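You operate a simulated robot arm through the tools that you are given. There is no shell and no other tool. Be economical: measure what you need, move in short steps, check, and stop when the job is done.

You run a simulated robot arm. Do the job below in one go: nothing can be reset, and whatever is moved stays where it is left.

JOB
Put the orange seal on top of the grey coupler.

Only the result counts: the job must be done as asked and must still hold three seconds after the hand-in. Knocking over, shifting, dropping, spilling or breaking anything else fails it. Lids that push on must go on centred and level and be pressed home; caps that screw on are set level and turned clockwise until they are tight.

ROBOT AND FRAMES
A 7-joint arm with a two-finger parallel gripper, fixed in place. Base frame: the origin is at the foot of the arm, x ahead of it, y to its left, z up; the work surface is at about z = 0. Readings come in mm, rad, newtons and seconds.
With the tool pointing down near the work surface it reaches from about 220 to 580 mm from the base axis. Its first joint turns from -1.152 to 1.152 rad. Payload 2.5 kg.
The tool frame sits at the grasp point between the pads (the TCP): z along the fingers, y along the line on which they close. The tips reach 23 mm beyond it. The gripper opens to 94 mm. The fingers are 38 mm wide and 10 mm thick; the gripper's body (54 by 96 mm) begins 39 mm behind the TCP.
Orientation is told as [roll, pitch, yaw] about the base's x, y, z axes, in that order, counted from this pose: with the fingers straight down and closing along the base's y, the tool's x points along the base's -x, its y along +y and its z along -z.

CONTROLS
- The arm moves only by the tool send_rows. Its argument "motion" is a list of rows, each an object (a shift or turn left out is 0, a gripper value left out holds the last) with "claw": the finger opening in mm, from 0 to 94; "travel": the shift along the tool's x, y, z in mm, a list of three; "dr": the turn, a rotation vector about the tool's x, y, z in rad, a list of three. In form: [{"claw": claw, "travel": [x, y, z], "dr": [wx, wy, wz]}, ...]. A call has 1 to 12 rows; each row shifts and turns the commanded pose from where the row before left it, along the tool's axes as they then stand. Each row takes 0.2 s and may step no farther than 50 mm and 0.15 rad from the row before; otherwise, or with a gripper value out of range, the whole call is refused. A pose out of reach is approached as far as the arm can. The call stops where the force on the tool passes 40 N (or 10 N more than at its start, if that is more) or the arm is blocked; 0.2 s more then pass. The fingers move at their own pace (about 108 mm/s each) and stop on an object; they squeeze with about 29 N. The grip force told is the motor's: it shows also when the fingers shut on nothing. Time passes only in rows, and 0.2 s behind the last, so rows that do not move let the fingers close. It gives the time, the measured TCP pose, the force on the tool (base axes), the opening and the grip force at its end, in the units of the frame above (readings bear some noise).
- Cameras (640 x 400 px; columns grow to the right, rows downward): "scene" is fixed at [86.6, -389.4, 557.6]; the picture's right is [0.99, -0.16, 0.00], its down [-0.07, -0.44, -0.89] and it looks along [0.14, 0.88, -0.45] (base axes); focal length 322 px, centre (320, 200). "wrist" rides on the gripper at [-39, 0, -44] in the tool frame; the picture's right is [0.00, -1.00, 0.00], its down [0.97, 0.00, -0.24] and it looks along [0.24, 0.00, 0.97] (tool axes); focal length 218 px, centre (320, 200).
- capture(camera): a new picture of that camera. No time passes.
- point_at(camera, pixels): for up to 12 pixels [column, row] of the newest picture of that camera ("zoom" is the newest enlarged one), the place [x, y, z] in the base frame of the surface seen there, good to about 2 mm. No time passes.
- zoom(camera, box): a new picture of the part [left, top, right, bottom] of that camera's present view, enlarged. No time passes.
- hand_in(): hands the job in; it is judged then, once.

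Keep the steps short. Do not move on a guess: measure, check each grasp and each placing, and mend mistakes. In all there are 60 turns and 20 pictures (those below and enlarged ones count). Leave the gripper open and the arm clear of the work at the hand-in unless told otherwise, and finish with a single line.

The tools are called after "Request:" as a command line: name --argument value ..., lists and objects as JSON in quotes. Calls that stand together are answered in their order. send_rows: Moves the arm, as the interface text tells. Its arguments: {"type":"object","properties":{"motion":{"type":"array","items":{"type":"object","properties":{"claw":{"type":"number"},"travel":{"type":"array","items":{"type":"number"}},"dr":{"type":"array","items":{"type":"number"}}}}}},"required":["motion"]} The other tools are called the same way: capture (camera) takes a picture; point_at (camera, pixels) gives the place of the surface under pixels of a picture; zoom (camera, box) takes an enlarged picture of a part of a camera's view; hand_in () hands the job in.

At the start:

```text
time_s: 0.0
tcp_pos: [343.7, 162.1, 290.3]
tool_rot: [-0.002, 0.001, 0.0]
contact_force: [0.0, 0.2, -0.3]
finger_gap: 93.9
grip_force: 0.1
```

scene: 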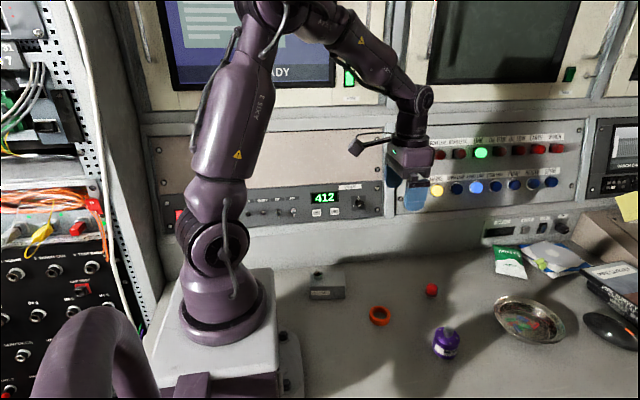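
wrist: 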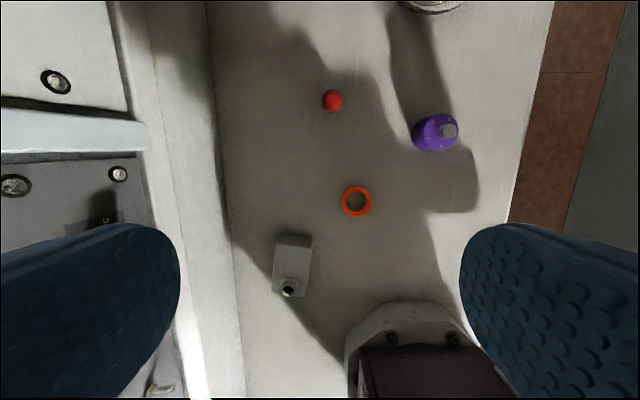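

I see an orange ring near wrist (357,201) and a grey block near (292,265) with a fitting on it. I'll enlarge both before measuring.

Request:
zoom --camera "wrist" --box '[250, 170, 410, 310]'

Request:
zoom --camera "scene" --box '[290, 250, 470, 362]'

```text
2.86 times, centred on (330, 240) of wrist
```

zoom: 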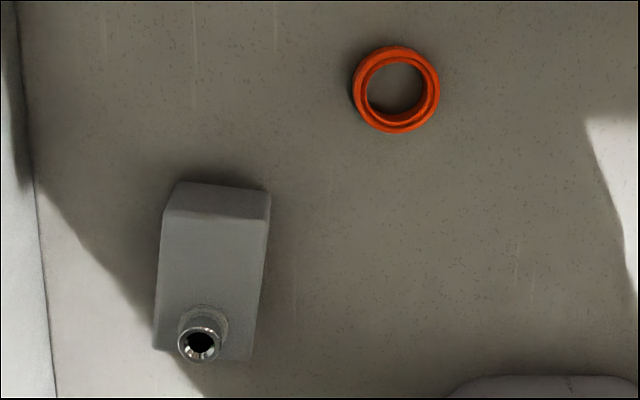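

```text
3.56 times, centred on (380, 306) of scene
```

zoom: 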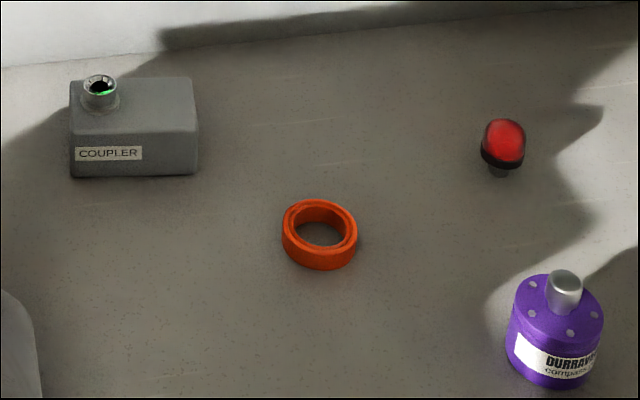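

The box is labelled COUPLER and has an offset metal spout. Next I measure the ring, box top and spout in the scene zoom.

Request:
point_at --camera "zoom" --pixels '[[286, 220], [354, 228], [322, 203], [318, 247], [320, 234], [85, 84], [115, 84], [100, 97], [190, 82], [194, 128], [74, 136], [132, 178]]'

Request:
point_at --camera "wrist" --pixels '[[344, 201], [371, 201], [357, 188], [357, 215], [357, 201], [291, 236], [316, 238], [275, 292], [311, 293], [287, 292], [300, 255], [287, 280]]'

```text
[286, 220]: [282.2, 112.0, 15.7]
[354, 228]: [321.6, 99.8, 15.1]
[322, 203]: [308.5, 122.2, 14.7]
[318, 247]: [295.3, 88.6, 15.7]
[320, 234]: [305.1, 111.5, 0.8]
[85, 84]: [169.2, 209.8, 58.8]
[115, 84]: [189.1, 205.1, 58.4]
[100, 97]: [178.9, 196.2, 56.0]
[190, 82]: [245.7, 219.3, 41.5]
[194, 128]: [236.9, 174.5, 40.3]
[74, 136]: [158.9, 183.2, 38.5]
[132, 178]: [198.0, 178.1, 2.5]
```

```text
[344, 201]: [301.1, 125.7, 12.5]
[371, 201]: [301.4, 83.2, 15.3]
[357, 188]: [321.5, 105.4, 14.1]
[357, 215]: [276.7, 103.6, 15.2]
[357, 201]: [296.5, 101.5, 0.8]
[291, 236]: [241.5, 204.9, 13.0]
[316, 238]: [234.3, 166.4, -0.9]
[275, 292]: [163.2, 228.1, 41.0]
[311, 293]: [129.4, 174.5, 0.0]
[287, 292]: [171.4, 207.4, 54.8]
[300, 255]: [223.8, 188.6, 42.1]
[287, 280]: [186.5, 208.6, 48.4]
```

The ring is centred near (301,104), about 42 mm wide and 15 mm tall. The box top is at z≈41 and the spout is at about (178.5,205). I'll move above the ring to z≈140 and look closer.

Request:
send_rows --motion '[{"travel": [8.6, -11.6, 30], "claw": 80}, {"travel": [8.6, -11.6, 30]}, {"travel": [8.6, -11.6, 30]}, {"travel": [8.6, -11.6, 30]}, {"travel": [8.6, -11.6, 30]}, {}]'

Request:
capture --camera "wrist"

```text
time_s: 1.4
tcp_pos: [299.7, 102.4, 140.8]
tool_rot: [0.001, 0.0, 0.001]
contact_force: [-0.4, 0.0, -0.5]
finger_gap: 79.9
grip_force: 0.0
```

```text
15 pictures are left
```

wrist: 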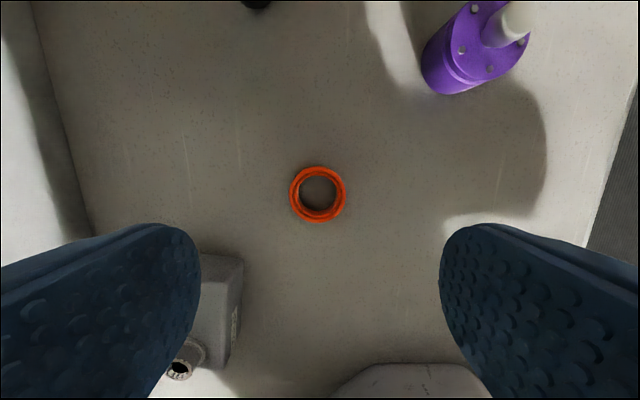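

The ring is centred at about (318,194). I'll enlarge it and measure its rim and hole, plus the wall behind.

Request:
zoom --camera "wrist" --box '[270, 165, 366, 225]'

Request:
point_at --camera "wrist" --pixels '[[293, 194], [344, 194], [318, 169], [318, 221], [302, 194], [334, 194], [75, 150], [90, 225], [30, 150], [400, 370], [235, 262], [180, 370]]'

```text
6.67 times, centred on (318, 195) of wrist
```

zoom: 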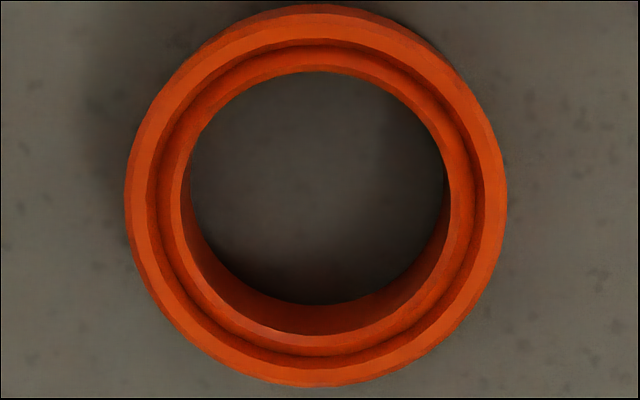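

```text
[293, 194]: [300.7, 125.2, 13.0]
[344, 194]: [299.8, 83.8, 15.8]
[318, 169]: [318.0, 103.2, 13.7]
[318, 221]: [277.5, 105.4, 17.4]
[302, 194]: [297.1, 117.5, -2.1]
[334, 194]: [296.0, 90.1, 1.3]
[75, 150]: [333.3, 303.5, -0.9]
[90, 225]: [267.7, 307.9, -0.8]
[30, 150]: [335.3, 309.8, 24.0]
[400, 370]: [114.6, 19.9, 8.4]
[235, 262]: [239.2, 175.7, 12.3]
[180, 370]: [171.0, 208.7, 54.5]
```

Ring centre works out at (301,104), with an outer diameter of about 45 mm. I'll go down to TCP z≈27, which puts the tips about 4 mm above the table, with the fingers still open.

Request:
send_rows --motion '[{"travel": [-1.3, 1.6, 35]}, {"travel": [0, 0, 35]}, {"travel": [0, 0, 25]}, {"travel": [0, 0, 18.5]}, {}]'

```text
time_s: 2.6
tcp_pos: [302.7, 104.2, 27.8]
tool_rot: [0.0, 0.001, 0.0]
contact_force: [0.2, -1.2, -0.4]
finger_gap: 80.1
grip_force: 0.1
```

I'm in place at (302.7,104.2,27.8) with no contact. Now I close on the ring.

Request:
send_rows --motion '[{"travel": [1, 0, 0.8], "claw": 38}, {}, {}, {}]'

```text
time_s: 3.6
tcp_pos: [301.0, 104.6, 26.8]
tool_rot: [0.001, -0.002, 0.0]
contact_force: [2.2, 0.8, 14.0]
finger_gap: 42.4
grip_force: 29.3
```

The fingers stopped at 42.4 mm with 29 N, so they hold the ring. I'll lift to z≈130 and check.

Request:
send_rows --motion '[{"travel": [0, 0, -15]}, {"travel": [0, 0, -40]}, {"travel": [0, 0, -48]}, {}]'

Request:
capture --camera "wrist"

Request:
zoom --camera "scene" --box '[290, 190, 450, 320]'

```text
time_s: 4.6
tcp_pos: [301.5, 105.3, 129.0]
tool_rot: [0.0, 0.0, 0.0]
contact_force: [-0.2, 0.4, -1.0]
finger_gap: 42.2
grip_force: 29.6
```

```text
13 pictures are left
```

wrist: 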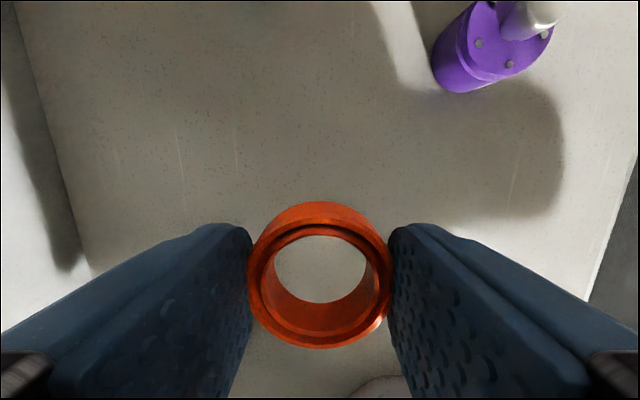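

```text
3.08 times, centred on (370, 255) of scene
```

zoom: 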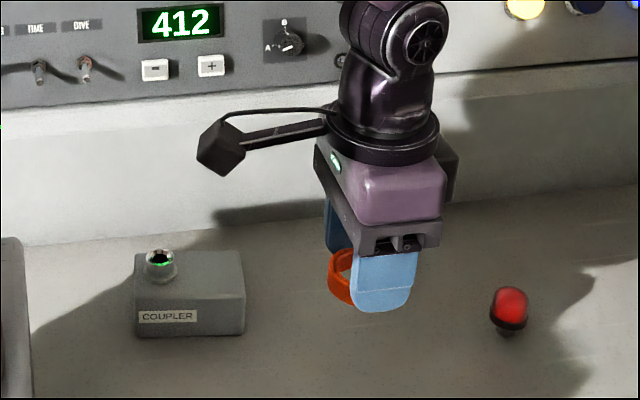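

The ring is held level. Now I measure the coupler's top face in this zoom: corners, edges and spout base.

Request:
point_at --camera "zoom" --pixels '[[139, 255], [240, 252], [243, 285], [140, 300], [139, 292], [220, 255], [205, 292], [178, 270], [145, 268], [160, 278], [210, 270], [238, 286]]'

Request:
zoom --camera "scene" --box '[300, 255, 356, 305]'

```text
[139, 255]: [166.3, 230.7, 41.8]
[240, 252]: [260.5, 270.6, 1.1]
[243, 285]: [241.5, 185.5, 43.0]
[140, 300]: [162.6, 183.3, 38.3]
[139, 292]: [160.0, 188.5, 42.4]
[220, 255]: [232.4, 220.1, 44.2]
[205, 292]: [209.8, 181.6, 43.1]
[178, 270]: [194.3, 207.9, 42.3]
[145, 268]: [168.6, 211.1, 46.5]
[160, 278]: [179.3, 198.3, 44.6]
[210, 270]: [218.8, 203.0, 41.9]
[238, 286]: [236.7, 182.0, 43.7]
```

```text
8.00 times, centred on (328, 280) of scene
```

zoom: 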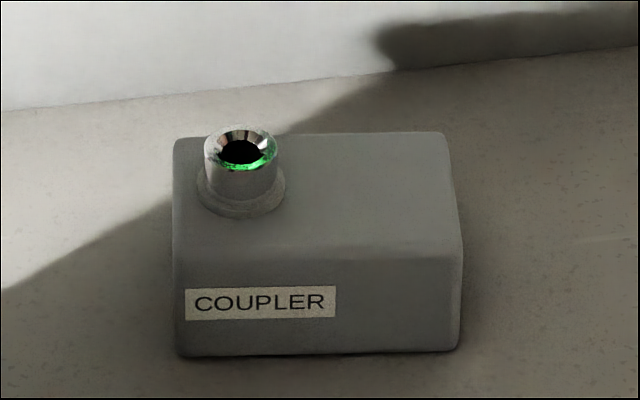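

I measure the corners, the spout flange and its rim in this sharper view.

Request:
point_at --camera "zoom" --pixels '[[178, 142], [438, 136], [455, 240], [180, 240], [199, 190], [284, 192], [242, 215], [206, 150], [277, 150], [290, 190], [450, 190], [360, 190]]'

```text
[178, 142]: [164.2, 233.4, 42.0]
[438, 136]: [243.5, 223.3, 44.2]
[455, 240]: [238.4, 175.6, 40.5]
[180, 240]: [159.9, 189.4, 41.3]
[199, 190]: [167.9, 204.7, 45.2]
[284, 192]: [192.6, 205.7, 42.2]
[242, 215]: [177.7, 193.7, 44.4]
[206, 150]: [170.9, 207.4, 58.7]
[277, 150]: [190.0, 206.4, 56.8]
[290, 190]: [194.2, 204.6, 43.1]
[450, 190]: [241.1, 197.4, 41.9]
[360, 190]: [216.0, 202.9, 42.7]
```

The top face spans about x 160–242, y 176–233 at z≈42, turned about -0.14 rad. The spout flange ends at x≈193.5, so the clear flat area is centred near (218,203). I check where the ring sits in the grip from the wrist view.

Request:
point_at --camera "wrist" --pixels '[[320, 228], [320, 342], [255, 280], [386, 280], [320, 210], [310, 326], [280, 235], [360, 235]]'

```text
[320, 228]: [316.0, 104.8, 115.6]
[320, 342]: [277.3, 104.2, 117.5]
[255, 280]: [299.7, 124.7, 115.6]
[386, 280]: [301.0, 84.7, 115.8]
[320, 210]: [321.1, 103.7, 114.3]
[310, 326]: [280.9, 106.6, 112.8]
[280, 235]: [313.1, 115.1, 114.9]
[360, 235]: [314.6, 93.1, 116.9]
```

The ring's centre is about (-1.5,-0.5) from the TCP and its bottom is about 27 mm below it. At the current height, I move over the clear area, TCP (220,203.5).

Request:
send_rows --motion '[{"travel": [20.4, 24.5, 0]}, {"travel": [20.4, 24.5, 0]}, {"travel": [20.4, 24.6, 0]}, {"travel": [20.3, 24.6, 0]}, {}, {"travel": [0, 0, 30]}, {"travel": [0, 0, 15]}, {}]'

Request:
zoom --camera "scene" --box '[295, 225, 385, 305]'

Request:
capture --camera "wrist"

```text
time_s: 6.4
tcp_pos: [219.6, 203.7, 84.2]
tool_rot: [0.0, 0.0, 0.001]
contact_force: [0.7, 0.5, -0.9]
finger_gap: 41.4
grip_force: 28.8
```

```text
5.00 times, centred on (340, 265) of scene
```

zoom: 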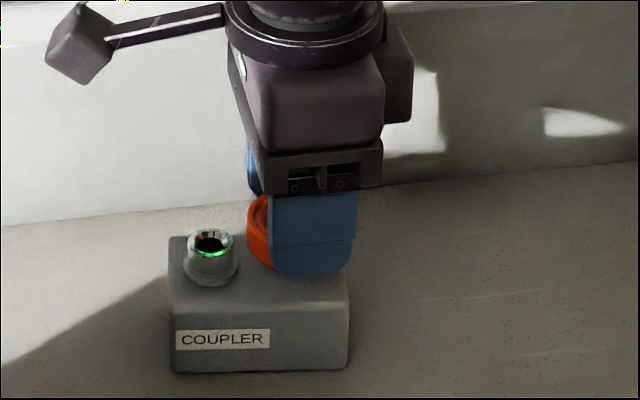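

```text
9 pictures are left
```

wrist: 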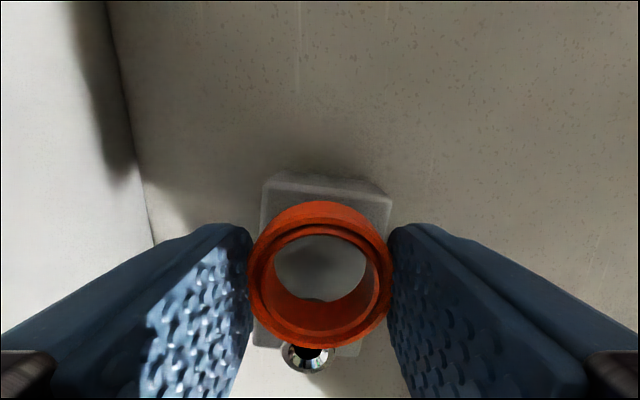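

The ring hangs over the flat part. Before lowering I check its clearance to the flange and the box edges.

Request:
point_at --camera "wrist" --pixels '[[320, 342], [320, 205], [318, 299], [318, 294], [330, 195], [265, 200], [388, 205], [252, 280], [390, 280], [305, 345]]'

Request:
point_at --camera "zoom" --pixels '[[248, 220], [248, 255], [236, 275], [240, 270], [344, 305], [262, 268]]'

```text
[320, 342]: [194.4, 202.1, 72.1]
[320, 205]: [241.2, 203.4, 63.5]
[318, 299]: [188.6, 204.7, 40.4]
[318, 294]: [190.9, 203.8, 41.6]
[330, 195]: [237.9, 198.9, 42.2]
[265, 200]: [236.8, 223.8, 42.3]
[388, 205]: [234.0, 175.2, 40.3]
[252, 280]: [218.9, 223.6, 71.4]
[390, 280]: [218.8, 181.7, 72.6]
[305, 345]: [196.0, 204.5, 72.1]
```

```text
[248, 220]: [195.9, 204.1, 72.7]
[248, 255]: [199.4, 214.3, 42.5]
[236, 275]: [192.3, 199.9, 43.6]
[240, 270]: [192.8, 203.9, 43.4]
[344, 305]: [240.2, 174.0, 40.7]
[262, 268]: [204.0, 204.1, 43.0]
```

The ring spans x≈196–239, the flange ends at about 192.5 and the box edge is at about 240, so it fits. I lower 13 mm, leaving about 2 mm to go.

Request:
send_rows --motion '[{"travel": [0, 0, 8]}, {"travel": [0, 0, 5]}, {}]'

```text
time_s: 7.2
tcp_pos: [220.2, 202.4, 70.4]
tool_rot: [0.0, 0.0, -0.001]
contact_force: [-0.9, -0.3, -0.1]
finger_gap: 41.3
grip_force: 29.0
```

No contact yet at z≈70.5. I feel down 1 mm at a time.

Request:
send_rows --motion '[{"travel": [0, 0, 1]}, {}]'

Request:
send_rows --motion '[{"travel": [0, 0, 1]}, {}]'

```text
time_s: 7.8
tcp_pos: [220.1, 202.8, 69.7]
tool_rot: [-0.002, 0.001, 0.001]
contact_force: [0.2, -1.2, 0.0]
finger_gap: 41.0
grip_force: 28.6
```

```text
time_s: 8.4
tcp_pos: [220.7, 203.6, 69.8]
tool_rot: [0.001, -0.002, 0.0]
contact_force: [-2.0, -1.8, 6.1]
finger_gap: 41.1
grip_force: 29.2
```

An upward force of 6 N shows the ring has touched down. I open the fingers in small steps.

Request:
send_rows --motion '[{"claw": 44}, {"claw": 48}, {"claw": 56}, {"claw": 64}, {}]'

Request:
capture --camera "wrist"

```text
time_s: 9.6
tcp_pos: [219.6, 202.4, 69.3]
tool_rot: [0.0, 0.0, 0.001]
contact_force: [-0.4, -0.1, 0.0]
finger_gap: 64.0
grip_force: 0.0
```

```text
8 pictures are left
```

wrist: 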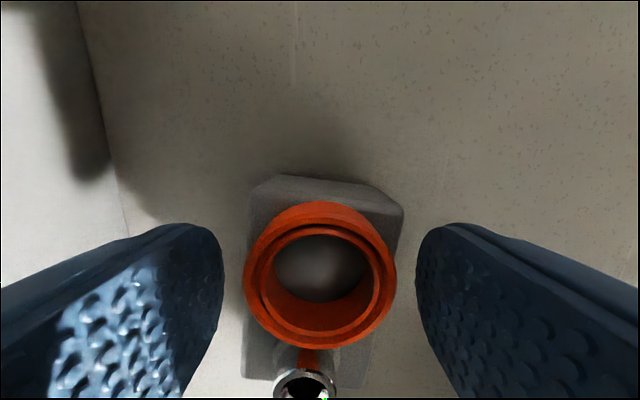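

The ring rests on the box and the fingers are clear. I raise the arm straight up and away, then check.

Request:
send_rows --motion '[{"travel": [0, 0, -20]}, {"travel": [0, 0, -40]}, {"travel": [0, 0, -40]}, {"travel": [-45, 0, -15]}, {"travel": [-45, 0, 0]}, {}, {}]'

Request:
zoom --camera "scene" --box '[300, 250, 364, 305]'

Request:
point_at --camera "zoom" --pixels '[[290, 150], [430, 150], [355, 100], [355, 185], [172, 235], [445, 240], [240, 150]]'

```text
time_s: 11.2
tcp_pos: [310.6, 201.3, 182.1]
tool_rot: [0.001, -0.002, 0.001]
contact_force: [0.5, 0.1, 0.7]
finger_gap: 64.2
grip_force: 0.1
```

```text
7.27 times, centred on (332, 278) of scene
```

zoom: 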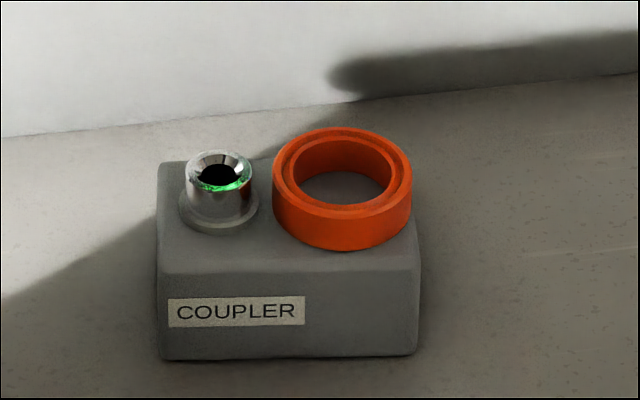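

```text
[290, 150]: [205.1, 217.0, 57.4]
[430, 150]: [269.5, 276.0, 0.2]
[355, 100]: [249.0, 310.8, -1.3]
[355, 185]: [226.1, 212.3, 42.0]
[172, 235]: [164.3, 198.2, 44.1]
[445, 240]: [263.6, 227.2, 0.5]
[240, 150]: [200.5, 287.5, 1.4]
```

The ring lies level on the box's flat top, beside the spout and fully supported. The coupler hasn't moved, and the arm is clear with the gripper open, so I'm handing it in.

Request:
hand_in

```text
The job is handed in.
```

The orange seal is resting level on the grey coupler's flat top, next to the spout and not over it; the job is handed in, but no verdict came back.
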